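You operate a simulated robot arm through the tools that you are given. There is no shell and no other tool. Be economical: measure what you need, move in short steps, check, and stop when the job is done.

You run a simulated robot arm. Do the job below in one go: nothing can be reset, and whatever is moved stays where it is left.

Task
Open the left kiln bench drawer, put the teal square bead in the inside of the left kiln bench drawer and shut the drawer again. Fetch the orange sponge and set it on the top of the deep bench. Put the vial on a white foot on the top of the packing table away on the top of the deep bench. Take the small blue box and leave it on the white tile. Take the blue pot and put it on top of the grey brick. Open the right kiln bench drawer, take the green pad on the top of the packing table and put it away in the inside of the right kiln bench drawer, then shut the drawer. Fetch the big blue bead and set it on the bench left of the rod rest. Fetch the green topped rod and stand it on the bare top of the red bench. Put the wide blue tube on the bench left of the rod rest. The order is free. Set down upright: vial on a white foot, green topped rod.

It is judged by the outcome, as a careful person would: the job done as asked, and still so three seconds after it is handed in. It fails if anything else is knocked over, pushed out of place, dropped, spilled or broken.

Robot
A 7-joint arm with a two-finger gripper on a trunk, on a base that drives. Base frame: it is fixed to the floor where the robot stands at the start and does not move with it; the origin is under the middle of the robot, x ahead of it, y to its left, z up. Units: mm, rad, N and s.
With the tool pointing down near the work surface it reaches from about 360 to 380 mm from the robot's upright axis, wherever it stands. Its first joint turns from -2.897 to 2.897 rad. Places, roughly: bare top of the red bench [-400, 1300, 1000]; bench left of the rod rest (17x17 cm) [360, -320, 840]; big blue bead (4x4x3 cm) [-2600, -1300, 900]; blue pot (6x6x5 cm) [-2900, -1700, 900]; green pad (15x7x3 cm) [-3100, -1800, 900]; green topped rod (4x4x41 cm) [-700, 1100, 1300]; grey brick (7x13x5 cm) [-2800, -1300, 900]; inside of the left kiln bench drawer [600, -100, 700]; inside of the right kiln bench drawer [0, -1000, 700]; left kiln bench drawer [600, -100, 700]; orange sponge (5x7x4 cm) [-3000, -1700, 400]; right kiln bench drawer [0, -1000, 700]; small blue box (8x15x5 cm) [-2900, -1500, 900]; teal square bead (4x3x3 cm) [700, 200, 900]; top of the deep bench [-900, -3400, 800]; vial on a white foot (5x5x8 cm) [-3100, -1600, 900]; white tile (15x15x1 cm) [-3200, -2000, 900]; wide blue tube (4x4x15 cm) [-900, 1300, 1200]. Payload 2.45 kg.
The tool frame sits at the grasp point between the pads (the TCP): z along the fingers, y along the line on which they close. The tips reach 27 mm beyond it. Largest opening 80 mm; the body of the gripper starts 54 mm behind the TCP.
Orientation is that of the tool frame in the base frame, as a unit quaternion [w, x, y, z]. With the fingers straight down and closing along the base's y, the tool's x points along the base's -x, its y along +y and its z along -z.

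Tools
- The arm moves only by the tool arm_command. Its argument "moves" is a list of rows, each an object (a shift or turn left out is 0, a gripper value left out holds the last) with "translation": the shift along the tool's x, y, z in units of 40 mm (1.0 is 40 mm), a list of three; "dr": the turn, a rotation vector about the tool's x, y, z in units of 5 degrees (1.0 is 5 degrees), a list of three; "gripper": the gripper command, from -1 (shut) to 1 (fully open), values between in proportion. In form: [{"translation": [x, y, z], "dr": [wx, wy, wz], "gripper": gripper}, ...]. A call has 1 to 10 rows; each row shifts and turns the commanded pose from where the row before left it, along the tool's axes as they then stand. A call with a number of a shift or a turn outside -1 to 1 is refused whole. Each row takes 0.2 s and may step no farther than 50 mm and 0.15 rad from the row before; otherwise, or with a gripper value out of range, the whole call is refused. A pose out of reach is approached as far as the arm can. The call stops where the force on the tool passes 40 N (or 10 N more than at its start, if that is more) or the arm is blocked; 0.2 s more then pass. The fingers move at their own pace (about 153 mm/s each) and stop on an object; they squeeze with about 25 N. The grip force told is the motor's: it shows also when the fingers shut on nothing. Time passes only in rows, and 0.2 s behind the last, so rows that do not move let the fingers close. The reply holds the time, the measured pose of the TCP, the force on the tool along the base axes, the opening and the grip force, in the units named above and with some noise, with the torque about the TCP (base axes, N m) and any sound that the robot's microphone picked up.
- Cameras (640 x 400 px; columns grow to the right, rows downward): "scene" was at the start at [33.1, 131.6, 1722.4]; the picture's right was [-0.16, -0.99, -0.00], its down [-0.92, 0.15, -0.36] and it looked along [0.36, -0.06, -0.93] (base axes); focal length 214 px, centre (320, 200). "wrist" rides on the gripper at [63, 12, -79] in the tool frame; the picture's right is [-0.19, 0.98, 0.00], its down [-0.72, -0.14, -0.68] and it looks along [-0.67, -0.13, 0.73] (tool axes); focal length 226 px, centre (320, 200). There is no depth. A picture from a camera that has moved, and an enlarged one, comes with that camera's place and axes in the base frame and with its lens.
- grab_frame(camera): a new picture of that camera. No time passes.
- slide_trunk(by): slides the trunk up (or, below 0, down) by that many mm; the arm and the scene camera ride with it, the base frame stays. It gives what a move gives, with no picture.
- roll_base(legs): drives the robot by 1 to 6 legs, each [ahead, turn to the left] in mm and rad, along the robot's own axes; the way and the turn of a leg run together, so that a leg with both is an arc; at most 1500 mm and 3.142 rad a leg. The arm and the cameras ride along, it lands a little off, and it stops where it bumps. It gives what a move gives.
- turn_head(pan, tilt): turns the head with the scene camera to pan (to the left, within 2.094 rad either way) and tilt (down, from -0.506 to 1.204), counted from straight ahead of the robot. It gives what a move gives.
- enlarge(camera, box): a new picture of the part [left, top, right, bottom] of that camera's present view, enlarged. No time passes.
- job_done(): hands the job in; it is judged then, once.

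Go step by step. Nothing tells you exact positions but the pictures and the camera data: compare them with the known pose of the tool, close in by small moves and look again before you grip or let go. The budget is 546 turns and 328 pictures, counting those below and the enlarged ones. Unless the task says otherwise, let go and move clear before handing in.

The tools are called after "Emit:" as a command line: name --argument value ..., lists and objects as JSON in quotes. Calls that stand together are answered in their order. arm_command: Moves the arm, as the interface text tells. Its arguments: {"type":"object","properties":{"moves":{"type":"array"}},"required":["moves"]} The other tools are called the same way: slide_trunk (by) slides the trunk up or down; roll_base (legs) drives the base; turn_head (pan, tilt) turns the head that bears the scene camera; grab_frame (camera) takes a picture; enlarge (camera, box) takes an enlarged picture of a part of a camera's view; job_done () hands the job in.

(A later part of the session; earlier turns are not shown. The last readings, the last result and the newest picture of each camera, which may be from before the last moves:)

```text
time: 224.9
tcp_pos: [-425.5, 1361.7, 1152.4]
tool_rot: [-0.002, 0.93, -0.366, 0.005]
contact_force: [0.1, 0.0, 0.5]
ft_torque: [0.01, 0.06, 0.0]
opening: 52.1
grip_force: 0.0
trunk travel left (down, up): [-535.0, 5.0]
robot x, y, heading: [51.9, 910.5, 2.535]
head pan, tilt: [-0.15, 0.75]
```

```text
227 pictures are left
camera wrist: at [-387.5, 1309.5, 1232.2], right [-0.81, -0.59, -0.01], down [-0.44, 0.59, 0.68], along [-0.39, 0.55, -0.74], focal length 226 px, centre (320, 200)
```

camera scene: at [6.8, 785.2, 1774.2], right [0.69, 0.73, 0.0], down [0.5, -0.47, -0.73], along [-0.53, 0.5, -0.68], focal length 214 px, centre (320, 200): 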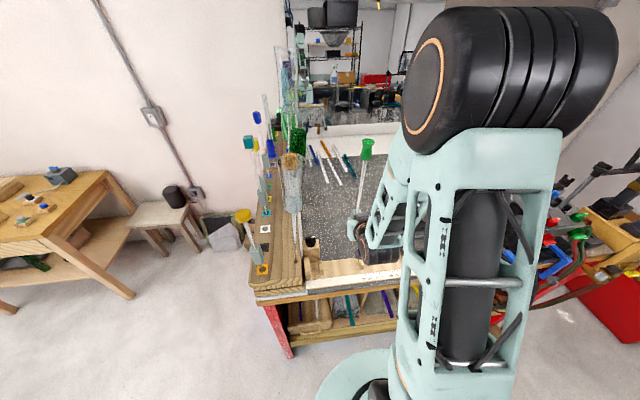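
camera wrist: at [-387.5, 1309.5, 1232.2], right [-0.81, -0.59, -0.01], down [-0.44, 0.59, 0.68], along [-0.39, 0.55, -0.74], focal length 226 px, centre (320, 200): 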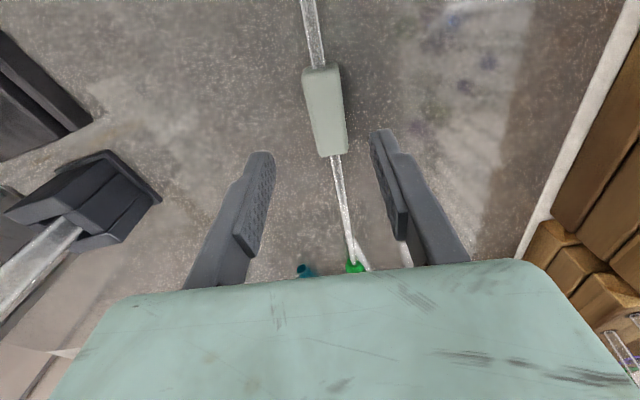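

Emit:
arm_command --moves '[{"translation": [-0.1, 0.1, 0.7]}, {"translation": [0, 0, 0.7]}, {"translation": [0, 0, 0.4]}]'

Emit:
grab_frame --camera "wrist"

```text
time: 225.7
tcp_pos: [-429.6, 1362.5, 1080.3]
tool_rot: [-0.003, 0.93, -0.366, 0.005]
contact_force: [-0.3, 0.5, 0.5]
ft_torque: [-0.05, -0.01, -0.04]
opening: 52.0
grip_force: 0.1
trunk travel left (down, up): [-535.0, 5.0]
robot x, y, heading: [51.5, 911.8, 2.538]
head pan, tilt: [-0.15, 0.75]
```

```text
226 pictures are left
camera wrist: at [-392.0, 1309.3, 1160.1], right [-0.81, -0.59, -0.01], down [-0.44, 0.59, 0.68], along [-0.39, 0.55, -0.74], focal length 226 px, centre (320, 200)
```

wrist: 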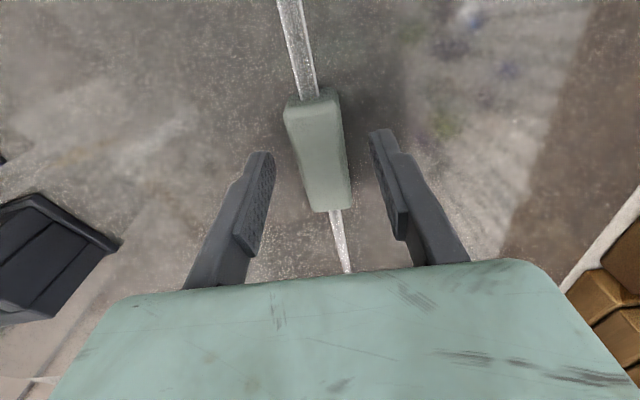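

Emit:
arm_command --moves '[{"translation": [0, 0, 0.08]}, {"gripper": -1}, {"gripper": -1}, {"gripper": -1}]'

Emit:
grab_frame --camera "wrist"

```text
time: 226.7
tcp_pos: [-428.9, 1360.8, 1078.0]
tool_rot: [-0.001, 0.93, -0.367, 0.004]
contact_force: [0.8, -0.3, -0.1]
ft_torque: [-0.04, -0.04, 0.05]
opening: 27.6
grip_force: 25.3
trunk travel left (down, up): [-535.0, 5.0]
robot x, y, heading: [53.2, 911.9, 2.535]
head pan, tilt: [-0.15, 0.75]
```

```text
225 pictures are left
camera wrist: at [-391.6, 1309.2, 1157.3], right [-0.81, -0.59, -0.01], down [-0.44, 0.59, 0.68], along [-0.39, 0.55, -0.74], focal length 226 px, centre (320, 200)
```

wrist: 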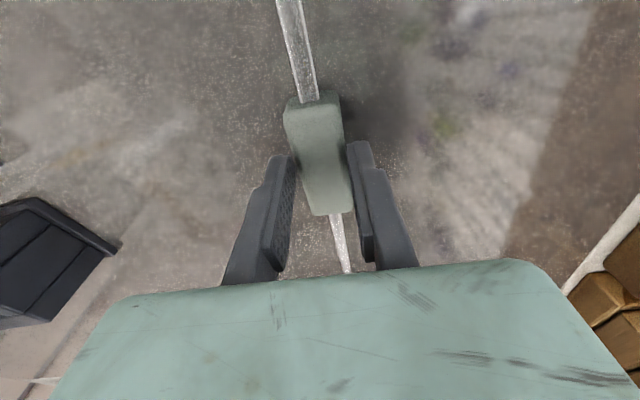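

Emit:
arm_command --moves '[{"translation": [0, 0, -0.5]}, {"translation": [0, 0, -1]}, {"translation": [0, 0, -1]}, {"translation": [0, 0, -1]}, {"translation": [0, 0, -1]}]'

Emit:
arm_command --moves '[{"dr": [0, -1, 0]}, {"dr": [0, -1, 0]}, {"dr": [0, -1, 0]}, {"dr": [0, -1, 0]}, {"dr": [0, -1, 0]}, {"dr": [0, -1, 0]}, {"dr": [0, -1, 0]}, {"dr": [0, -1, 0]}, {"dr": [0, -1, 0]}]'

Emit:
grab_frame --camera "wrist"

```text
time: 227.9
tcp_pos: [-431.7, 1361.0, 1259.1]
tool_rot: [-0.002, 0.93, -0.366, 0.004]
contact_force: [0.1, -0.3, -1.2]
ft_torque: [-0.05, -0.07, 0.0]
opening: 27.5
grip_force: 25.1
trunk travel left (down, up): [-535.0, 5.0]
robot x, y, heading: [50.3, 911.0, 2.535]
head pan, tilt: [-0.15, 0.75]
```

```text
time: 229.9
tcp_pos: [-430.7, 1361.6, 1258.2]
tool_rot: [-0.142, 0.862, -0.337, -0.352]
contact_force: [-1.3, 0.4, -1.2]
ft_torque: [-0.06, -0.11, -0.02]
opening: 27.2
grip_force: 24.7
trunk travel left (down, up): [-535.0, 5.0]
robot x, y, heading: [52.8, 911.6, 2.535]
head pan, tilt: [-0.15, 0.75]
```

```text
224 pictures are left
camera wrist: at [-365.2, 1283.3, 1269.2], right [-0.77, -0.62, 0.13], down [0.07, 0.12, 0.99], along [-0.63, 0.77, -0.05], focal length 226 px, centre (320, 200)
```

wrist: 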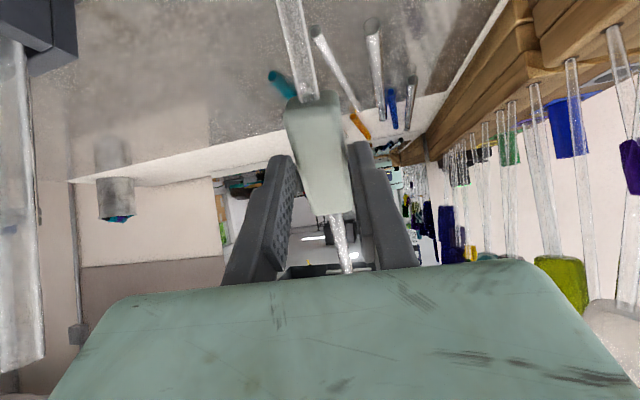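

Emit:
arm_command --moves '[{"dr": [0, -1, 0]}, {"dr": [0, -1, 0]}, {"dr": [0, -1, 0]}, {"dr": [0, -1, 0]}, {"dr": [0, -1, 0]}, {"dr": [0, -1, 0]}, {"dr": [0, -1, 0]}, {"dr": [0, -1, 0]}, {"dr": [0, -1, 0]}]'

Emit:
grab_frame --camera "wrist"

Emit:
enlarge --camera "scene" --box '[220, 20, 460, 220]'

```text
time: 231.9
tcp_pos: [-430.7, 1361.9, 1257.9]
tool_rot: [-0.261, 0.661, -0.257, -0.655]
contact_force: [-1.1, 0.1, -2.5]
ft_torque: [-0.01, -0.04, -0.04]
opening: 27.4
grip_force: 25.4
trunk travel left (down, up): [-535.0, 5.0]
robot x, y, heading: [53.2, 908.6, 2.535]
head pan, tilt: [-0.15, 0.75]
```

```text
223 pictures are left
camera wrist: at [-381.0, 1298.1, 1194.7], right [-0.67, -0.72, 0.19], down [0.59, -0.36, 0.72], along [-0.45, 0.59, 0.67], focal length 226 px, centre (320, 200)
```

wrist: 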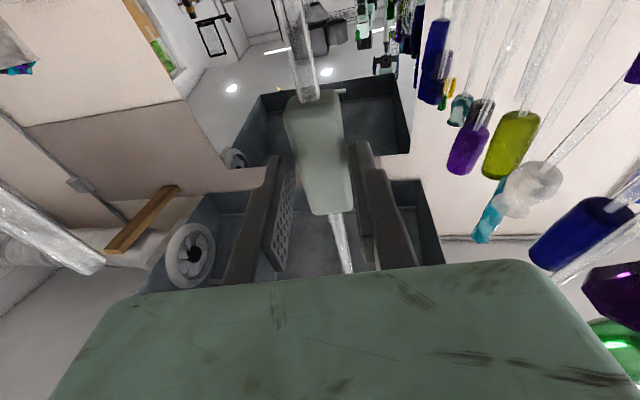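

```text
2.00 times, centred on (340, 120) of scene
camera zoom: at [-75.9, 842.8, 1914.0], right [0.69, 0.73, 0.0], down [0.5, -0.47, -0.73], along [-0.53, 0.5, -0.68], focal length 429 px, centre (280, 360)
```

zoom: 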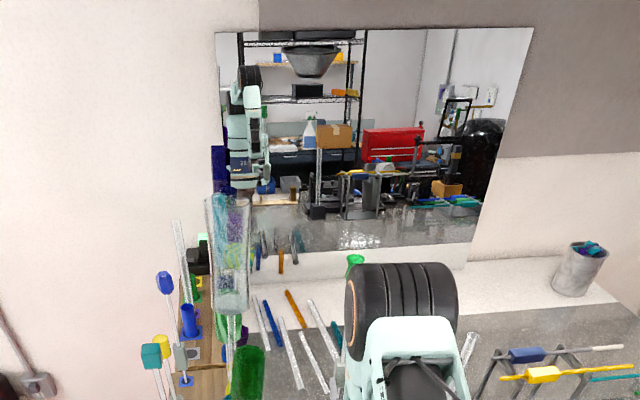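

The rod is now about upright in the grip. Its exact tilt matters, so I'll back off and move it to my right where the head camera can see it side-on.

Emit:
roll_base --legs '[[-190, 0]]'

Emit:
arm_command --moves '[{"translation": [0, 0, -1]}, {"translation": [0, 0, -1]}, {"translation": [0, 0, -1]}, {"translation": [0, 0, -1]}]'

Emit:
arm_command --moves '[{"translation": [0, -1, -0.2]}, {"translation": [0, -1, -0.2]}, {"translation": [0, -1, -0.2]}, {"translation": [0, -1, -0.2]}, {"translation": [0, -1, 0]}, {"translation": [0, -1, 0]}, {"translation": [0, -1, 0]}, {"translation": [0, -1, 0]}]'

Emit:
turn_head --pan -0.5 --tilt 0.5

Emit:
grab_frame --camera "scene"

```text
time: 233.5
tcp_pos: [-274.3, 1252.2, 1259.4]
tool_rot: [-0.262, 0.661, -0.258, -0.654]
contact_force: [-0.4, -0.6, -0.6]
ft_torque: [-0.02, -0.05, 0.03]
opening: 27.2
grip_force: 25.3
trunk travel left (down, up): [-535.0, 5.0]
robot x, y, heading: [208.7, 805.2, 2.535]
head pan, tilt: [-0.15, 0.75]
```

```text
time: 234.5
tcp_pos: [-159.0, 1141.7, 1259.3]
tool_rot: [-0.261, 0.661, -0.257, -0.655]
contact_force: [1.1, -0.5, -1.5]
ft_torque: [-0.03, 0.0, -0.03]
opening: 27.3
grip_force: 25.3
trunk travel left (down, up): [-535.0, 5.0]
robot x, y, heading: [205.5, 802.1, 2.533]
head pan, tilt: [-0.15, 0.75]
```

```text
time: 236.3
tcp_pos: [85.7, 1356.5, 1261.5]
tool_rot: [-0.26, 0.661, -0.258, -0.655]
contact_force: [0.3, -0.6, -0.6]
ft_torque: [-0.05, -0.01, 0.02]
opening: 27.5
grip_force: 24.7
trunk travel left (down, up): [-535.0, 5.0]
robot x, y, heading: [207.7, 804.5, 2.533]
head pan, tilt: [-0.15, 0.75]
```

```text
time: 237.1
tcp_pos: [83.4, 1355.8, 1263.0]
tool_rot: [-0.262, 0.661, -0.258, -0.654]
contact_force: [-0.4, 1.1, -1.9]
ft_torque: [-0.03, -0.06, -0.01]
opening: 27.6
grip_force: 25.0
trunk travel left (down, up): [-535.0, 5.0]
robot x, y, heading: [208.6, 799.2, 2.531]
head pan, tilt: [-0.499, 0.499]
```

```text
221 pictures are left
camera scene: at [100.5, 758.6, 1936.0], right [0.89, 0.45, 0.0], down [0.21, -0.43, -0.88], along [-0.39, 0.78, -0.48], focal length 214 px, centre (320, 200)
```

scene: 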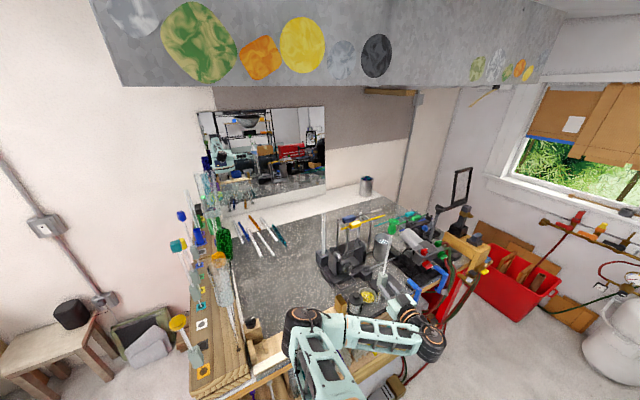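

Emit:
turn_head --pan -0.8 --tilt 0.5

Emit:
enlarge --camera "scene" --box '[260, 180, 380, 360]'

```text
time: 237.9
tcp_pos: [83.4, 1355.3, 1262.0]
tool_rot: [-0.26, 0.661, -0.257, -0.655]
contact_force: [-0.1, -0.7, -1.0]
ft_torque: [-0.04, -0.04, 0.01]
opening: 27.6
grip_force: 24.5
trunk travel left (down, up): [-535.0, 5.0]
robot x, y, heading: [206.7, 804.3, 2.535]
head pan, tilt: [-0.799, 0.499]
```

```text
2.22 times, centred on (320, 270) of scene
camera zoom: at [126.2, 766.8, 1936.0], right [0.99, 0.16, 0.0], down [0.08, -0.47, -0.88], along [-0.14, 0.87, -0.48], focal length 477 px, centre (320, 44)
```

zoom: 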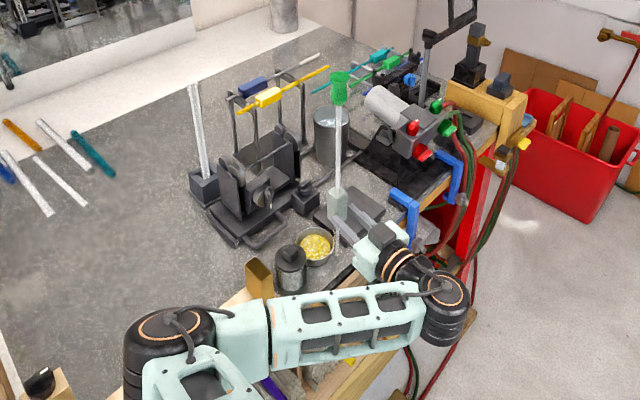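

Emit:
enlarge --camera "scene" --box '[300, 200, 350, 300]'

```text
4.00 times, centred on (325, 250) of scene
camera zoom: at [126.2, 766.8, 1936.0], right [0.99, 0.16, 0.0], down [0.08, -0.47, -0.88], along [-0.14, 0.87, -0.48], focal length 858 px, centre (300, 0)
```

zoom: 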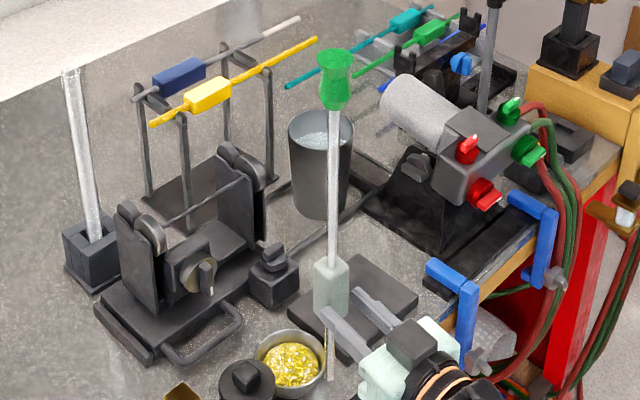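

The rod's full length is visible and it's within about half a degree of vertical in the current tool attitude. I'll trim the small sideways lean and carry it back over the bare top.

Emit:
arm_command --moves '[{"translation": [0, 1, 0], "dr": [0, 0, 0.08]}, {"translation": [0, 1, 0]}, {"translation": [0, 1, 0]}, {"translation": [0, 1, 0]}, {"translation": [0, 1, 0.2]}, {"translation": [0, 1, 0.2]}, {"translation": [0, 1, 0.2]}, {"translation": [0, 1, 0.2]}]'

Emit:
arm_command --moves '[{"translation": [0, 0, 1]}, {"translation": [0, 0, 1]}, {"translation": [0, 0, 1]}, {"translation": [0, 0, 1]}, {"translation": [0, 0, 0.7]}]'

Emit:
slide_trunk --by -60

Emit:
grab_frame --camera "wrist"

Emit:
turn_head --pan -0.3 --tilt 0.6

Emit:
grab_frame --camera "scene"

```text
time: 239.7
tcp_pos: [-159.3, 1143.1, 1260.5]
tool_rot: [-0.259, 0.661, -0.26, -0.655]
contact_force: [0.0, -1.2, -1.1]
ft_torque: [-0.05, -0.02, 0.0]
opening: 27.1
grip_force: 25.3
trunk travel left (down, up): [-535.0, 5.0]
robot x, y, heading: [207.8, 805.1, 2.537]
head pan, tilt: [-0.799, 0.499]
```

```text
time: 240.9
tcp_pos: [-295.3, 1273.2, 1258.4]
tool_rot: [-0.259, 0.66, -0.261, -0.655]
contact_force: [0.3, 0.3, -1.5]
ft_torque: [-0.05, -0.03, 0.0]
opening: 27.6
grip_force: 25.0
trunk travel left (down, up): [-535.0, 5.0]
robot x, y, heading: [206.0, 802.6, 2.532]
head pan, tilt: [-0.799, 0.499]
```

```text
time: 241.9
tcp_pos: [-294.7, 1271.6, 1200.3]
tool_rot: [-0.259, 0.66, -0.26, -0.655]
contact_force: [0.2, -0.1, -1.3]
ft_torque: [-0.05, -0.05, 0.01]
opening: 27.5
grip_force: 24.8
trunk travel left (down, up): [-475.0, 65.0]
robot x, y, heading: [208.1, 801.7, 2.536]
head pan, tilt: [-0.799, 0.499]
```

```text
218 pictures are left
camera wrist: at [-244.5, 1208.2, 1136.5], right [-0.67, -0.72, 0.19], down [0.59, -0.36, 0.72], along [-0.45, 0.6, 0.66], focal length 226 px, centre (320, 200)
```

wrist: 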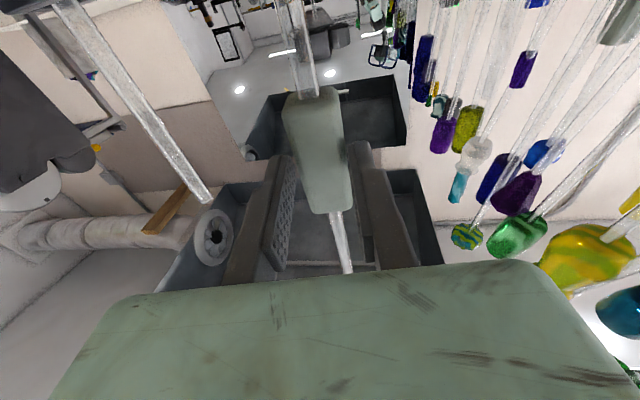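

```text
time: 242.8
tcp_pos: [-294.5, 1272.5, 1199.5]
tool_rot: [-0.259, 0.66, -0.26, -0.655]
contact_force: [-0.6, 0.1, -1.6]
ft_torque: [-0.01, -0.03, 0.0]
opening: 27.3
grip_force: 25.1
trunk travel left (down, up): [-475.0, 65.0]
robot x, y, heading: [206.1, 800.8, 2.53]
head pan, tilt: [-0.3, 0.6]
```

```text
217 pictures are left
camera scene: at [86.5, 746.6, 1866.9], right [0.79, 0.61, 0.0], down [0.35, -0.45, -0.82], along [-0.51, 0.65, -0.57], focal length 214 px, centre (320, 200)
```

scene: 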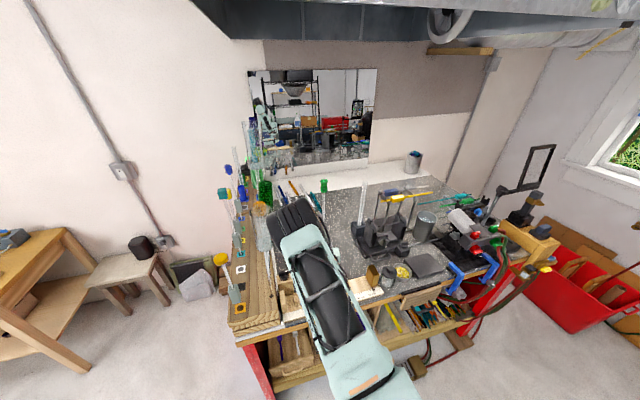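

Tool attitude is good. Lower gently in small steps.

Emit:
arm_command --moves '[{"translation": [0.1, 0, 0]}, {"translation": [0.1, 0, 0]}, {"translation": [0.1, 0, 0]}, {"translation": [0.05, 0, 0]}]'

Emit:
arm_command --moves '[{"translation": [0.04, 0, 0]}, {"translation": [0.04, 0, 0]}]'

Emit:
arm_command --moves '[{"translation": [0.04, 0, 0]}, {"translation": [0.04, 0, 0]}]'

```text
time: 243.8
tcp_pos: [-295.4, 1273.1, 1185.5]
tool_rot: [-0.258, 0.66, -0.259, -0.656]
contact_force: [-0.9, -0.3, -0.9]
ft_torque: [-0.03, -0.05, -0.02]
opening: 27.2
grip_force: 25.1
trunk travel left (down, up): [-475.0, 65.0]
robot x, y, heading: [206.4, 801.6, 2.532]
head pan, tilt: [-0.3, 0.6]
```

```text
time: 244.4
tcp_pos: [-294.3, 1272.3, 1183.2]
tool_rot: [-0.259, 0.66, -0.26, -0.656]
contact_force: [-0.2, 0.1, -2.2]
ft_torque: [-0.1, 0.03, 0.02]
opening: 27.5
grip_force: 24.5
trunk travel left (down, up): [-475.0, 65.0]
robot x, y, heading: [211.1, 801.2, 2.532]
head pan, tilt: [-0.3, 0.6]
```

```text
time: 245.0
tcp_pos: [-295.3, 1271.1, 1180.3]
tool_rot: [-0.259, 0.66, -0.26, -0.656]
contact_force: [-0.6, 0.0, -1.3]
ft_torque: [-0.04, -0.03, 0.0]
opening: 27.5
grip_force: 25.0
trunk travel left (down, up): [-475.0, 65.0]
robot x, y, heading: [212.2, 801.3, 2.535]
head pan, tilt: [-0.3, 0.6]
```

Emit:
arm_command --moves '[{"translation": [0.04, 0, 0]}, {"translation": [0.04, 0, 0]}]'

Emit:
arm_command --moves '[{"translation": [0.025, 0, 0]}, {"translation": [0.025, 0, 0]}]'

Emit:
arm_command --moves '[{"translation": [0.025, 0, 0]}, {"translation": [0.0, 0, 0]}]'

```text
time: 245.6
tcp_pos: [-294.9, 1271.6, 1175.8]
tool_rot: [-0.258, 0.66, -0.26, -0.655]
contact_force: [-0.5, -0.2, -0.8]
ft_torque: [-0.02, -0.04, -0.02]
opening: 27.4
grip_force: 24.9
trunk travel left (down, up): [-475.0, 65.0]
robot x, y, heading: [207.1, 802.9, 2.531]
head pan, tilt: [-0.3, 0.6]
```

```text
time: 246.2
tcp_pos: [-296.1, 1271.6, 1173.9]
tool_rot: [-0.259, 0.661, -0.26, -0.655]
contact_force: [-0.9, 0.0, -1.3]
ft_torque: [0.0, -0.03, 0.0]
opening: 27.5
grip_force: 25.4
trunk travel left (down, up): [-475.0, 65.0]
robot x, y, heading: [207.5, 803.0, 2.537]
head pan, tilt: [-0.3, 0.6]
```

```text
time: 246.8
tcp_pos: [-294.9, 1272.2, 1172.4]
tool_rot: [-0.259, 0.66, -0.26, -0.655]
contact_force: [-0.2, 0.1, -0.7]
ft_torque: [-0.06, -0.01, -0.02]
opening: 27.4
grip_force: 24.8
trunk travel left (down, up): [-475.0, 65.0]
robot x, y, heading: [207.5, 801.1, 2.536]
head pan, tilt: [-0.3, 0.6]
```

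Emit:
arm_command --moves '[{"translation": [0.025, 0, 0]}, {"translation": [0.0, 0, 0]}]'

Emit:
arm_command --moves '[{"translation": [0.025, 0, 0]}, {"translation": [0.0, 0, 0]}]'

Emit:
arm_command --moves '[{"translation": [0.025, 0, 0]}, {"translation": [0.0, 0, 0]}]'

```text
time: 247.4
tcp_pos: [-294.7, 1271.3, 1171.3]
tool_rot: [-0.259, 0.66, -0.261, -0.655]
contact_force: [-0.2, 0.4, -0.9]
ft_torque: [-0.03, -0.02, -0.01]
opening: 27.1
grip_force: 25.1
trunk travel left (down, up): [-475.0, 65.0]
robot x, y, heading: [209.2, 802.4, 2.528]
head pan, tilt: [-0.3, 0.6]
```

```text
time: 248.0
tcp_pos: [-295.5, 1271.2, 1170.9]
tool_rot: [-0.259, 0.66, -0.26, -0.656]
contact_force: [-0.4, 0.5, -0.6]
ft_torque: [-0.04, -0.02, 0.02]
opening: 27.5
grip_force: 25.0
trunk travel left (down, up): [-475.0, 65.0]
robot x, y, heading: [207.3, 799.8, 2.538]
head pan, tilt: [-0.3, 0.6]
```

```text
time: 248.6
tcp_pos: [-294.7, 1272.4, 1169.3]
tool_rot: [-0.259, 0.66, -0.26, -0.655]
contact_force: [0.5, 0.3, -1.9]
ft_torque: [0.0, -0.01, -0.02]
opening: 27.4
grip_force: 24.8
trunk travel left (down, up): [-475.0, 65.0]
robot x, y, heading: [205.6, 803.2, 2.535]
head pan, tilt: [-0.3, 0.6]
```

Emit:
arm_command --moves '[{"translation": [0.025, 0, 0]}, {"translation": [0.025, 0, 0]}]'

Emit:
arm_command --moves '[{"translation": [0.025, 0, 0]}, {"translation": [0.0, 0, 0]}]'

Emit:
arm_command --moves '[{"translation": [0.025, 0, 0]}, {"translation": [0.0, 0, 0]}]'

```text
time: 249.2
tcp_pos: [-295.1, 1271.8, 1168.4]
tool_rot: [-0.259, 0.66, -0.26, -0.655]
contact_force: [0.2, 0.4, -0.9]
ft_torque: [-0.01, -0.03, 0.01]
opening: 27.4
grip_force: 24.9
trunk travel left (down, up): [-475.0, 65.0]
robot x, y, heading: [208.3, 803.0, 2.534]
head pan, tilt: [-0.3, 0.6]
```

```text
time: 249.8
tcp_pos: [-294.1, 1272.4, 1166.9]
tool_rot: [-0.259, 0.66, -0.26, -0.655]
contact_force: [0.8, 0.7, -0.9]
ft_torque: [-0.05, 0.01, 0.03]
opening: 27.6
grip_force: 25.3
trunk travel left (down, up): [-475.0, 65.0]
robot x, y, heading: [207.7, 799.5, 2.53]
head pan, tilt: [-0.3, 0.6]
```

```text
time: 250.4
tcp_pos: [-296.0, 1271.9, 1165.9]
tool_rot: [-0.258, 0.66, -0.26, -0.656]
contact_force: [0.3, 0.3, -1.6]
ft_torque: [-0.02, -0.04, 0.0]
opening: 27.5
grip_force: 24.6
trunk travel left (down, up): [-475.0, 65.0]
robot x, y, heading: [208.0, 800.3, 2.533]
head pan, tilt: [-0.3, 0.6]
```

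Emit:
arm_command --moves '[{"translation": [0.025, 0, 0]}, {"translation": [0.0, 0, 0]}]'

Emit:
arm_command --moves '[{"translation": [0.025, 0, 0]}, {"translation": [0.0, 0, 0]}]'

Emit:
arm_command --moves '[{"translation": [0.025, 0, 0]}, {"translation": [0.0, 0, 0]}]'

```text
time: 251.0
tcp_pos: [-294.6, 1272.8, 1165.3]
tool_rot: [-0.259, 0.661, -0.26, -0.655]
contact_force: [-0.3, -0.4, -1.8]
ft_torque: [-0.05, -0.04, -0.01]
opening: 27.6
grip_force: 24.7
trunk travel left (down, up): [-475.0, 65.0]
robot x, y, heading: [207.4, 800.9, 2.532]
head pan, tilt: [-0.3, 0.6]
```

```text
time: 251.6
tcp_pos: [-295.2, 1271.9, 1163.7]
tool_rot: [-0.259, 0.659, -0.26, -0.656]
contact_force: [-0.6, 0.3, -0.7]
ft_torque: [-0.02, -0.03, 0.02]
opening: 27.3
grip_force: 24.9
trunk travel left (down, up): [-475.0, 65.0]
robot x, y, heading: [209.4, 802.3, 2.54]
head pan, tilt: [-0.3, 0.6]
```

```text
time: 252.2
tcp_pos: [-294.9, 1271.5, 1163.0]
tool_rot: [-0.258, 0.66, -0.26, -0.655]
contact_force: [-0.1, 0.7, -0.8]
ft_torque: [-0.03, -0.04, 0.01]
opening: 27.3
grip_force: 25.4
trunk travel left (down, up): [-475.0, 65.0]
robot x, y, heading: [207.6, 798.5, 2.536]
head pan, tilt: [-0.3, 0.6]
```

Emit:
arm_command --moves '[{"translation": [0.025, 0, 0]}, {"translation": [0.025, 0, 0]}]'

Emit:
arm_command --moves '[{"translation": [0.025, 0, 0]}]'

Emit:
arm_command --moves '[{"translation": [0.025, 0, 0]}]'

Emit:
arm_command --moves '[{"translation": [0.025, 0, 0]}]'

```text
time: 252.8
tcp_pos: [-295.2, 1272.2, 1160.9]
tool_rot: [-0.258, 0.66, -0.259, -0.656]
contact_force: [-0.9, 0.1, -1.8]
ft_torque: [-0.01, -0.03, 0.01]
opening: 27.4
grip_force: 24.9
trunk travel left (down, up): [-475.0, 65.0]
robot x, y, heading: [208.5, 804.2, 2.534]
head pan, tilt: [-0.3, 0.6]
```

```text
time: 253.2
tcp_pos: [-294.3, 1271.7, 1158.8]
tool_rot: [-0.258, 0.661, -0.259, -0.655]
contact_force: [0.2, -0.5, -1.3]
ft_torque: [-0.02, -0.07, 0.02]
opening: 27.4
grip_force: 24.9
trunk travel left (down, up): [-475.0, 65.0]
robot x, y, heading: [207.2, 802.6, 2.54]
head pan, tilt: [-0.3, 0.6]
```

```text
time: 253.6
tcp_pos: [-295.1, 1272.8, 1160.0]
tool_rot: [-0.259, 0.661, -0.261, -0.655]
contact_force: [-0.3, -0.4, -1.9]
ft_torque: [-0.05, -0.05, -0.04]
opening: 27.3
grip_force: 25.0
trunk travel left (down, up): [-475.0, 65.0]
robot x, y, heading: [208.7, 804.8, 2.535]
head pan, tilt: [-0.3, 0.6]
```

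```text
time: 254.0
tcp_pos: [-295.0, 1273.0, 1159.1]
tool_rot: [-0.258, 0.66, -0.26, -0.655]
contact_force: [0.2, -0.6, -1.7]
ft_torque: [-0.04, -0.03, 0.02]
opening: 27.4
grip_force: 24.9
trunk travel left (down, up): [-475.0, 65.0]
robot x, y, heading: [207.9, 800.2, 2.533]
head pan, tilt: [-0.3, 0.6]
```

Emit:
arm_command --moves '[{"translation": [0.025, 0, 0]}]'

Emit:
arm_command --moves '[{"translation": [0.025, 0, 0]}]'

Emit:
arm_command --moves '[{"translation": [0.025, 0, 0]}]'

Emit:
arm_command --moves '[{"translation": [0.025, 0, 0]}]'

```text
time: 254.4
tcp_pos: [-295.4, 1272.6, 1158.7]
tool_rot: [-0.259, 0.66, -0.26, -0.656]
contact_force: [-0.1, 0.0, 4.4]
ft_torque: [-0.01, 0.04, 0.03]
opening: 27.4
grip_force: 25.0
trunk travel left (down, up): [-475.0, 65.0]
robot x, y, heading: [205.1, 801.0, 2.536]
head pan, tilt: [-0.3, 0.6]
```

```text
time: 254.8
tcp_pos: [-294.5, 1271.7, 1158.2]
tool_rot: [-0.259, 0.659, -0.26, -0.657]
contact_force: [0.4, -1.3, 11.5]
ft_torque: [0.13, 0.27, -0.02]
opening: 27.3
grip_force: 24.7
trunk travel left (down, up): [-475.0, 65.0]
robot x, y, heading: [208.3, 798.9, 2.532]
head pan, tilt: [-0.3, 0.6]
```

```text
time: 255.2
tcp_pos: [-295.1, 1271.3, 1158.4]
tool_rot: [-0.26, 0.659, -0.259, -0.657]
contact_force: [-0.8, 2.2, 19.0]
ft_torque: [0.5, 0.49, -0.02]
opening: 27.1
grip_force: 25.4
trunk travel left (down, up): [-475.0, 65.0]
robot x, y, heading: [205.7, 803.3, 2.534]
head pan, tilt: [-0.3, 0.6]
```

```text
time: 255.6
tcp_pos: [-293.8, 1271.8, 1157.0]
tool_rot: [0.26, -0.658, 0.259, 0.658]
contact_force: [-1.0, 1.0, 29.2]
ft_torque: [0.68, 0.74, 0.0]
opening: 27.7
grip_force: 24.9
trunk travel left (down, up): [-475.0, 65.0]
robot x, y, heading: [206.3, 804.4, 2.536]
head pan, tilt: [-0.3, 0.6]
```

Contact found; I'll undo the last three steps so only a light touch remains.

Emit:
arm_command --moves '[{"translation": [-0.0375, 0, 0]}, {"translation": [-0.0375, 0, 0]}, {"translation": [0, 0, 0]}]'

```text
time: 256.4
tcp_pos: [-294.1, 1271.4, 1158.0]
tool_rot: [-0.259, 0.661, -0.26, -0.655]
contact_force: [-1.6, 1.5, 17.5]
ft_torque: [0.51, 0.54, -0.02]
opening: 27.6
grip_force: 25.5
trunk travel left (down, up): [-475.0, 65.0]
robot x, y, heading: [209.6, 802.2, 2.533]
head pan, tilt: [-0.3, 0.6]
```

Emit:
arm_command --moves '[{"translation": [-0.03, 0, 0]}, {"translation": [0, 0, 0]}]'

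```text
time: 257.0
tcp_pos: [-294.5, 1271.8, 1157.3]
tool_rot: [-0.259, 0.661, -0.261, -0.654]
contact_force: [1.1, -1.3, 8.1]
ft_torque: [0.09, 0.04, -0.01]
opening: 27.5
grip_force: 25.1
trunk travel left (down, up): [-475.0, 65.0]
robot x, y, heading: [207.9, 801.7, 2.538]
head pan, tilt: [-0.3, 0.6]
```

The press may have disturbed the rod in the grip; I'll re-check its tilt at the side before releasing.

Emit:
slide_trunk --by 62

Emit:
arm_command --moves '[{"translation": [-0.9, 0, 0]}, {"translation": [0, 0, -1]}, {"translation": [0, 0, -1]}, {"translation": [0, 0, -1]}, {"translation": [0, 0, -1]}, {"translation": [0, 0, -0.7]}]'

Emit:
arm_command --moves '[{"translation": [0, -1, -0.2]}, {"translation": [0, -1, -0.2]}, {"translation": [0, -1, -0.2]}, {"translation": [0, -1, -0.2]}, {"translation": [0, -1, 0]}, {"translation": [0, -1, 0]}, {"translation": [0, -1, 0]}, {"translation": [0, -1, 0]}]'

Emit:
turn_head --pan -0.8 --tilt 0.5

Emit:
enlarge --camera "scene" --box '[300, 200, 350, 300]'

```text
time: 258.1
tcp_pos: [-295.6, 1271.4, 1219.7]
tool_rot: [-0.258, 0.661, -0.259, -0.655]
contact_force: [-1.0, -0.5, -1.2]
ft_torque: [-0.01, -0.03, 0.0]
opening: 27.3
grip_force: 24.7
trunk travel left (down, up): [-537.0, 3.0]
robot x, y, heading: [212.0, 804.6, 2.539]
head pan, tilt: [-0.3, 0.6]
```

```text
time: 259.5
tcp_pos: [-158.5, 1143.1, 1258.5]
tool_rot: [-0.259, 0.66, -0.26, -0.656]
contact_force: [-0.7, 0.3, -1.6]
ft_torque: [-0.01, -0.04, 0.02]
opening: 27.4
grip_force: 24.8
trunk travel left (down, up): [-537.0, 3.0]
robot x, y, heading: [209.8, 803.6, 2.535]
head pan, tilt: [-0.3, 0.6]
```

```text
time: 261.3
tcp_pos: [86.1, 1355.7, 1258.1]
tool_rot: [-0.257, 0.661, -0.26, -0.655]
contact_force: [-0.6, -0.5, -2.3]
ft_torque: [-0.03, -0.03, 0.01]
opening: 27.2
grip_force: 24.8
trunk travel left (down, up): [-537.0, 3.0]
robot x, y, heading: [208.5, 803.2, 2.535]
head pan, tilt: [-0.3, 0.6]
```

```text
time: 262.2
tcp_pos: [84.2, 1355.8, 1257.8]
tool_rot: [-0.259, 0.66, -0.26, -0.656]
contact_force: [-0.5, -0.6, -1.6]
ft_torque: [-0.06, -0.01, 0.0]
opening: 27.5
grip_force: 25.0
trunk travel left (down, up): [-537.0, 3.0]
robot x, y, heading: [208.2, 802.0, 2.534]
head pan, tilt: [-0.799, 0.499]
```

```text
4.00 times, centred on (325, 250) of scene
camera zoom: at [125.9, 766.4, 1938.0], right [0.99, 0.16, 0.0], down [0.08, -0.47, -0.88], along [-0.14, 0.87, -0.48], focal length 858 px, centre (300, 0)
```

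zoom: 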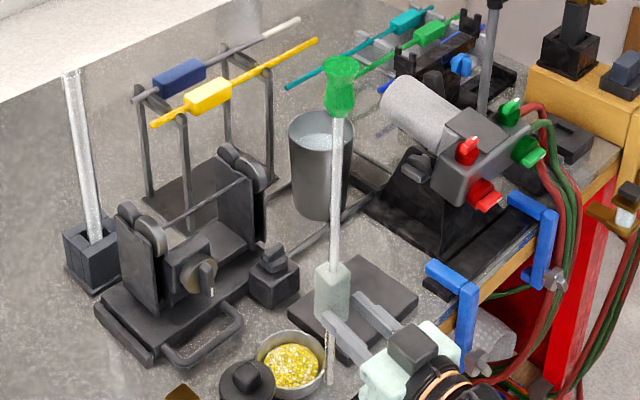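

The rod now leans ~0.7° toward me in pitch; I'll trim that and carry it back.

Emit:
arm_command --moves '[{"translation": [0, 1, 0], "dr": [0, 0.14, 0]}, {"translation": [0, 1, 0]}, {"translation": [0, 1, 0]}, {"translation": [0, 1, 0]}, {"translation": [0, 1, 0.2]}, {"translation": [0, 1, 0.2]}, {"translation": [0, 1, 0.2]}, {"translation": [0, 1, 0.2]}]'

Emit:
arm_command --moves '[{"translation": [0, 0, 1]}, {"translation": [0, 0, 1]}, {"translation": [0, 0, 1]}, {"translation": [0, 0, 1]}, {"translation": [0, 0, 0.7]}]'

Emit:
slide_trunk --by -85

Emit:
arm_command --moves '[{"translation": [0.1, 0, 0]}, {"translation": [0.05, 0, 0]}]'

```text
time: 264.0
tcp_pos: [-158.0, 1141.0, 1257.1]
tool_rot: [-0.257, 0.665, -0.261, -0.651]
contact_force: [0.2, -0.8, -1.5]
ft_torque: [-0.02, -0.04, -0.01]
opening: 27.4
grip_force: 25.5
trunk travel left (down, up): [-537.0, 3.0]
robot x, y, heading: [211.3, 803.0, 2.531]
head pan, tilt: [-0.799, 0.499]
```

```text
time: 265.2
tcp_pos: [-294.7, 1272.4, 1253.7]
tool_rot: [-0.257, 0.664, -0.261, -0.651]
contact_force: [-0.7, 0.7, -1.2]
ft_torque: [-0.03, -0.04, -0.02]
opening: 27.3
grip_force: 25.1
trunk travel left (down, up): [-537.0, 3.0]
robot x, y, heading: [209.6, 802.9, 2.536]
head pan, tilt: [-0.799, 0.499]
```

```text
time: 266.4
tcp_pos: [-295.2, 1271.8, 1168.8]
tool_rot: [-0.256, 0.665, -0.261, -0.651]
contact_force: [0.0, 1.0, -0.7]
ft_torque: [-0.01, -0.04, 0.05]
opening: 27.7
grip_force: 25.2
trunk travel left (down, up): [-452.0, 88.0]
robot x, y, heading: [208.6, 800.9, 2.529]
head pan, tilt: [-0.799, 0.499]
```

```text
time: 267.0
tcp_pos: [-294.1, 1272.7, 1161.6]
tool_rot: [-0.256, 0.665, -0.261, -0.651]
contact_force: [-0.5, 0.0, -2.3]
ft_torque: [-0.01, -0.03, 0.01]
opening: 27.3
grip_force: 24.5
trunk travel left (down, up): [-452.0, 88.0]
robot x, y, heading: [208.9, 801.7, 2.537]
head pan, tilt: [-0.799, 0.499]
```

Emit:
arm_command --moves '[{"translation": [0.03, 0, 0]}, {"translation": [0.03, 0, 0]}]'

```text
time: 267.6
tcp_pos: [-295.3, 1271.3, 1160.0]
tool_rot: [-0.257, 0.664, -0.262, -0.651]
contact_force: [-0.1, -0.6, -1.2]
ft_torque: [0.0, -0.02, 0.03]
opening: 27.4
grip_force: 25.4
trunk travel left (down, up): [-452.0, 88.0]
robot x, y, heading: [207.7, 801.3, 2.53]
head pan, tilt: [-0.799, 0.499]
```

Emit:
arm_command --moves '[{"translation": [0.025, 0, 0]}]'

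```text
time: 268.0
tcp_pos: [-294.6, 1271.0, 1159.2]
tool_rot: [-0.257, 0.664, -0.262, -0.652]
contact_force: [0.3, -1.3, 1.6]
ft_torque: [-0.14, 0.02, -0.01]
opening: 27.7
grip_force: 24.9
trunk travel left (down, up): [-452.0, 88.0]
robot x, y, heading: [209.5, 804.3, 2.534]
head pan, tilt: [-0.799, 0.499]
```

Light touch reached (~3 N). Release slightly and look.

Emit:
arm_command --moves '[{"gripper": -0.1}]'

Emit:
grab_frame --camera "wrist"

```text
time: 268.4
tcp_pos: [-294.4, 1271.8, 1159.6]
tool_rot: [-0.259, 0.664, -0.263, -0.651]
contact_force: [-0.3, -0.5, 0.0]
ft_torque: [0.02, 0.03, -0.01]
opening: 35.9
grip_force: 0.1
trunk travel left (down, up): [-452.0, 88.0]
robot x, y, heading: [208.4, 797.6, 2.532]
head pan, tilt: [-0.799, 0.499]
```

```text
215 pictures are left
camera wrist: at [-243.2, 1207.4, 1096.4], right [-0.67, -0.71, 0.19], down [0.58, -0.35, 0.73], along [-0.45, 0.6, 0.65], focal length 226 px, centre (320, 200)
```

wrist: 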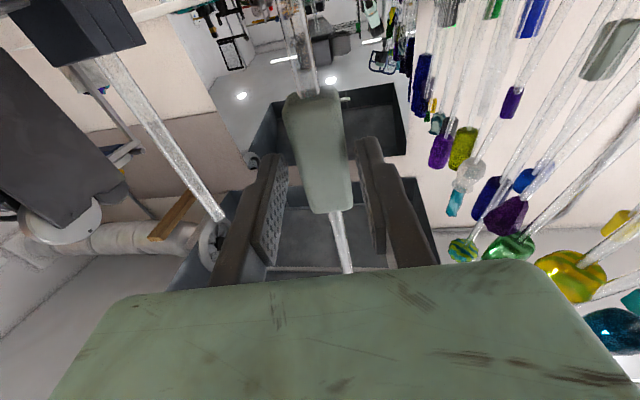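

Emit:
arm_command --moves '[{"translation": [0, 0, 0]}]'

Emit:
grab_frame --camera "wrist"

```text
time: 268.8
tcp_pos: [-294.6, 1272.2, 1159.9]
tool_rot: [-0.258, 0.664, -0.262, -0.651]
contact_force: [0.4, -0.1, 0.3]
ft_torque: [0.01, -0.03, -0.02]
opening: 36.1
grip_force: 0.0
trunk travel left (down, up): [-452.0, 88.0]
robot x, y, heading: [205.6, 800.2, 2.533]
head pan, tilt: [-0.799, 0.499]
```

```text
214 pictures are left
camera wrist: at [-243.2, 1207.4, 1096.3], right [-0.67, -0.71, 0.19], down [0.58, -0.35, 0.73], along [-0.45, 0.6, 0.65], focal length 226 px, centre (320, 200)
```

wrist: 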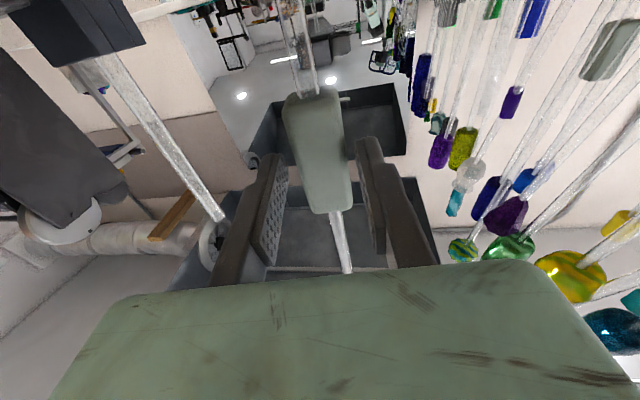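

It stands on its own. Open further and draw straight back.

Emit:
arm_command --moves '[{"gripper": 0.5}, {"translation": [0, 0, 0]}, {"translation": [0, 0, -0.3]}, {"translation": [0, 0, -0.5]}, {"translation": [0, 0, -0.8]}, {"translation": [0, 0, -1]}, {"translation": [0, 0, -1]}]'

Emit:
grab_frame --camera "wrist"

```text
time: 270.4
tcp_pos: [-189.7, 1172.8, 1161.8]
tool_rot: [-0.258, 0.664, -0.263, -0.651]
contact_force: [0.6, 0.0, -0.9]
ft_torque: [-0.04, -0.03, 0.05]
opening: 60.0
grip_force: 0.0
trunk travel left (down, up): [-452.0, 88.0]
robot x, y, heading: [207.1, 801.9, 2.535]
head pan, tilt: [-0.799, 0.499]
```

```text
213 pictures are left
camera wrist: at [-137.9, 1107.7, 1099.6], right [-0.67, -0.71, 0.19], down [0.58, -0.35, 0.73], along [-0.45, 0.6, 0.65], focal length 226 px, centre (320, 200)
```

wrist: 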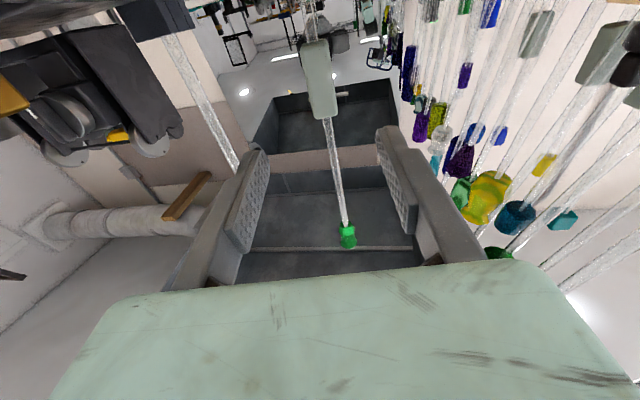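

The green-topped rod stands on the bare top. Now I retract, point the tool down, and prepare to drive round to the blue tube.

Emit:
slide_trunk --by 85

Emit:
arm_command --moves '[{"dr": [0, 1, 0]}, {"dr": [0, 1, 0]}, {"dr": [0, 1, 0]}, {"dr": [0, 1, 0]}, {"dr": [0, 1, 0]}, {"dr": [0, 1, 0]}, {"dr": [0, 1, 0]}, {"dr": [0, 1, 0]}, {"dr": [0, 1, 0]}, {"dr": [0, 1, 0]}]'

Emit:
arm_command --moves '[{"translation": [0.6, 0, -0.4], "dr": [0, 1, 0]}, {"translation": [0.6, 0, -0.4], "dr": [0, 1, 0]}, {"translation": [0.6, 0, -0.4], "dr": [0, 1, 0]}, {"translation": [0.6, 0, 0], "dr": [0, 1, 0]}, {"translation": [0.6, 0, 0], "dr": [0, 1, 0]}, {"dr": [0, 1, 0]}]'

Emit:
turn_head --pan 0 --tilt 0.7

Emit:
grab_frame --camera "scene"

```text
time: 271.6
tcp_pos: [-190.7, 1172.5, 1246.7]
tool_rot: [-0.257, 0.664, -0.262, -0.651]
contact_force: [-0.4, 0.1, -0.3]
ft_torque: [-0.03, 0.01, -0.01]
opening: 59.8
grip_force: 0.1
trunk travel left (down, up): [-537.0, 3.0]
robot x, y, heading: [206.0, 803.4, 2.533]
head pan, tilt: [-0.799, 0.499]
```

```text
time: 273.8
tcp_pos: [-190.0, 1172.5, 1246.3]
tool_rot: [-0.122, 0.877, -0.347, -0.31]
contact_force: [-0.2, 0.3, -0.4]
ft_torque: [-0.02, -0.01, 0.02]
opening: 59.6
grip_force: 0.1
trunk travel left (down, up): [-537.0, 3.0]
robot x, y, heading: [207.5, 800.9, 2.535]
head pan, tilt: [-0.799, 0.499]
```

```text
time: 275.2
tcp_pos: [-94.1, 1083.7, 1227.9]
tool_rot: [-0.028, 0.928, -0.365, -0.071]
contact_force: [0.3, -0.5, 0.8]
ft_torque: [-0.01, 0.0, 0.02]
opening: 60.0
grip_force: 0.1
trunk travel left (down, up): [-537.0, 3.0]
robot x, y, heading: [204.8, 801.9, 2.533]
head pan, tilt: [-0.799, 0.499]
```

```text
time: 276.3
tcp_pos: [-93.3, 1081.9, 1230.0]
tool_rot: [-0.028, 0.928, -0.365, -0.072]
contact_force: [-0.8, 0.0, 0.7]
ft_torque: [0.0, -0.01, 0.0]
opening: 60.1
grip_force: 0.1
trunk travel left (down, up): [-537.0, 3.0]
robot x, y, heading: [209.8, 799.0, 2.54]
head pan, tilt: [0.0, 0.7]
```

```text
212 pictures are left
camera scene: at [71.4, 725.3, 1920.3], right [0.57, 0.82, 0.0], down [0.53, -0.37, -0.76], along [-0.63, 0.44, -0.64], focal length 214 px, centre (320, 200)
```

scene: 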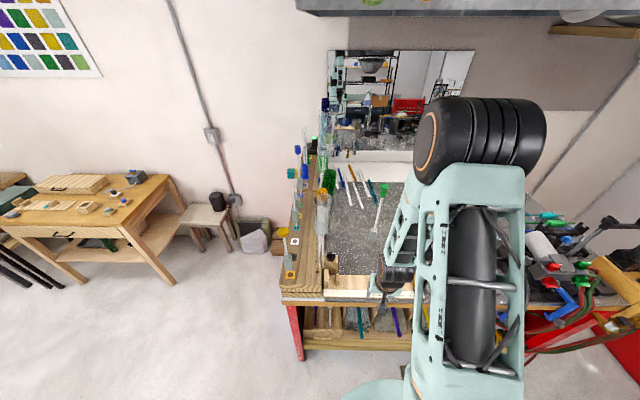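

Emit:
roll_base --legs '[[0, 1.43], [523, 0]]'

```text
time: 283.0
tcp_pos: [-471.7, 163.4, 1230.0]
tool_rot: [0.026, 0.941, 0.33, -0.073]
contact_force: [0.0, -0.5, 0.5]
ft_torque: [0.01, 0.0, -0.01]
opening: 59.8
grip_force: 0.1
trunk travel left (down, up): [-537.0, 3.0]
robot x, y, heading: [-151.1, 424.9, -2.329]
head pan, tilt: [0.0, 0.7]
```

Emit:
roll_base --legs '[[0, -1.127], [1180, 0]]'

```text
time: 292.0
tcp_pos: [-1637.9, 996.5, 1229.0]
tool_rot: [-0.019, 0.969, -0.234, -0.076]
contact_force: [-0.7, -0.2, 0.0]
ft_torque: [0.0, 0.02, 0.05]
opening: 60.1
grip_force: 0.1
trunk travel left (down, up): [-537.0, 3.0]
robot x, y, heading: [-1270.0, 806.8, 2.807]
head pan, tilt: [0.0, 0.7]
```

Emit:
roll_base --legs '[[0, -1.84]]'

Emit:
grab_frame --camera "wrist"

Emit:
grab_frame --camera "scene"

```text
time: 294.9
tcp_pos: [-1337.4, 1208.6, 1230.1]
tool_rot: [-0.051, 0.761, -0.644, -0.06]
contact_force: [0.8, 0.8, -0.9]
ft_torque: [0.04, 0.06, 0.04]
opening: 60.0
grip_force: 0.2
trunk travel left (down, up): [-537.0, 3.0]
robot x, y, heading: [-1270.6, 800.1, 1.885]
head pan, tilt: [0.0, 0.7]
stopped in leg 1: the robot was blocked; the commanded pose is now the measured one
```

```text
211 pictures are left
camera wrist: at [-1335.5, 1131.3, 1298.0], right [-1.0, 0.03, 0.03], down [0.04, 0.62, 0.79], along [0.0, 0.79, -0.62], focal length 226 px, centre (320, 200)
```

wrist: 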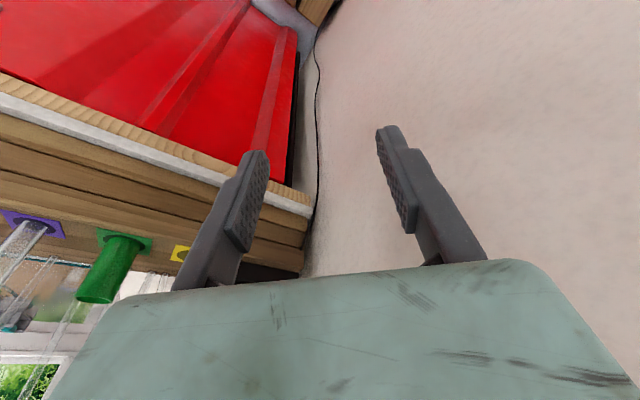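

```text
210 pictures are left
camera scene: at [-1423.8, 818.9, 1920.6], right [0.95, 0.31, 0.0], down [0.2, -0.61, -0.77], along [-0.24, 0.73, -0.64], focal length 214 px, centre (320, 200)
```

scene: 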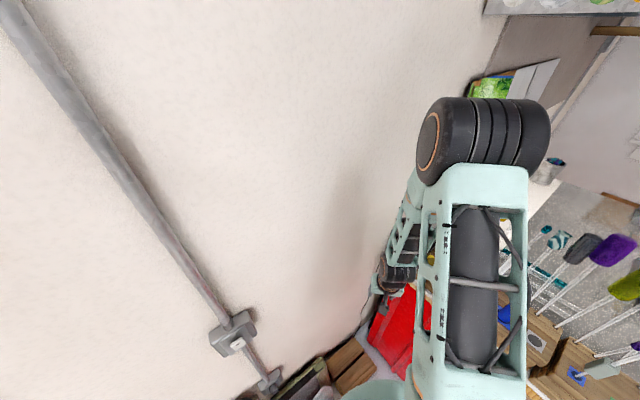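

Blocked by something near the wall. Back off, then complete the turn.

Emit:
roll_base --legs '[[-130, 0], [0, -0.92]]'

Emit:
grab_frame --camera "scene"

```text
time: 298.6
tcp_pos: [-947.0, 980.6, 1230.0]
tool_rot: [0.071, -0.396, 0.915, 0.031]
contact_force: [0.2, -0.2, -0.8]
ft_torque: [0.0, 0.01, 0.02]
opening: 60.0
grip_force: 0.1
trunk travel left (down, up): [-537.0, 3.0]
robot x, y, heading: [-1231.3, 681.7, 0.971]
head pan, tilt: [0.0, 0.7]
```

```text
209 pictures are left
camera scene: at [-1310.7, 814.9, 1920.3], right [0.82, -0.57, 0.0], down [-0.37, -0.53, -0.76], along [0.43, 0.63, -0.64], focal length 214 px, centre (320, 200)
```

scene: 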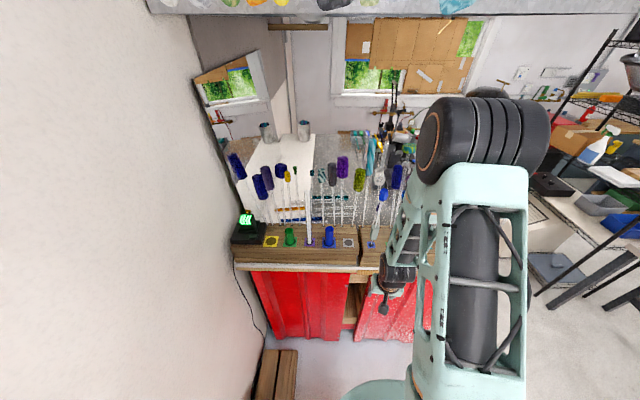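

The tube is 106 mm left of straight ahead at 650 mm. Align the tool, shift left, and pitch up.

Emit:
arm_command --moves '[{"dr": [0, 0, -0.85]}, {"dr": [0, 0, -0.85]}, {"translation": [-0.4, 0.85, 0.07]}, {"translation": [-0.4, 0.85, 0.07]}, {"translation": [-0.4, 0.85, 0.07]}, {"translation": [-0.4, 0.85, 0.07]}, {"translation": [-0.2, 0.8, 0.03]}]'

Emit:
arm_command --moves '[{"dr": [0, -1, 0]}, {"dr": [0, -1, 0]}, {"dr": [0, -1, 0]}, {"dr": [0, -1, 0]}, {"dr": [0, -1, 0]}, {"dr": [0, -1, 0]}, {"dr": [0, -1, 0]}, {"dr": [0, -1, 0]}, {"dr": [0, -1, 0]}, {"dr": [0, -1, 0]}]'

Emit:
grab_frame --camera "wrist"

```text
time: 300.2
tcp_pos: [-1045.6, 1139.1, 1223.4]
tool_rot: [0.074, -0.463, 0.883, 0.023]
contact_force: [-0.9, 0.7, -0.1]
ft_torque: [-0.02, -0.01, -0.01]
opening: 60.2
grip_force: 0.1
trunk travel left (down, up): [-537.0, 3.0]
robot x, y, heading: [-1228.2, 680.1, 0.967]
head pan, tilt: [0.0, 0.7]
```

```text
time: 302.4
tcp_pos: [-1043.3, 1137.2, 1225.5]
tool_rot: [0.441, -0.409, 0.769, 0.219]
contact_force: [-0.3, 0.1, 0.1]
ft_torque: [0.01, 0.03, -0.01]
opening: 59.9
grip_force: 0.0
trunk travel left (down, up): [-537.0, 3.0]
robot x, y, heading: [-1231.0, 684.5, 0.967]
head pan, tilt: [0.0, 0.7]
```

```text
208 pictures are left
camera wrist: at [-1110.9, 1061.8, 1210.1], right [-0.75, 0.64, 0.14], down [-0.02, -0.24, 0.97], along [0.66, 0.73, 0.2], focal length 226 px, centre (320, 200)
```

wrist: 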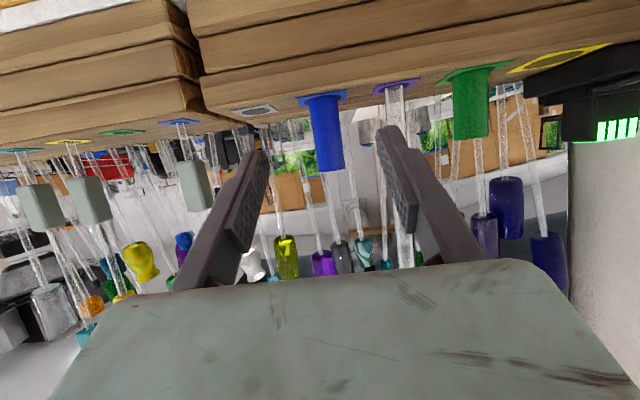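

The blue tube is between the fingers ahead, about 80 mm of it above the strip. Close in.

Emit:
arm_command --moves '[{"translation": [-0.43, -0.01, 0.9], "gripper": 0.6}, {"translation": [-0.43, -0.01, 0.9]}, {"translation": [-0.43, -0.01, 0.9]}]'

Emit:
grab_frame --camera "wrist"

```text
time: 303.2
tcp_pos: [-973.1, 1236.1, 1212.2]
tool_rot: [0.439, -0.409, 0.77, 0.218]
contact_force: [0.4, 0.4, 0.6]
ft_torque: [0.01, -0.01, 0.03]
opening: 63.9
grip_force: 0.2
trunk travel left (down, up): [-537.0, 3.0]
robot x, y, heading: [-1229.8, 679.4, 0.972]
head pan, tilt: [0.0, 0.7]
```

```text
207 pictures are left
camera wrist: at [-1040.1, 1159.3, 1198.4], right [-0.75, 0.64, 0.14], down [-0.02, -0.24, 0.97], along [0.66, 0.73, 0.2], focal length 226 px, centre (320, 200)
```

wrist: 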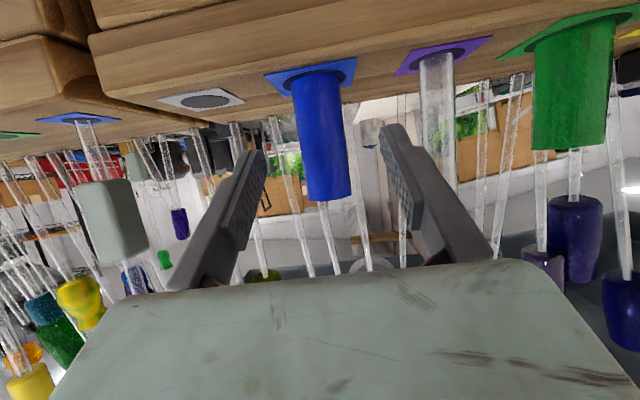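

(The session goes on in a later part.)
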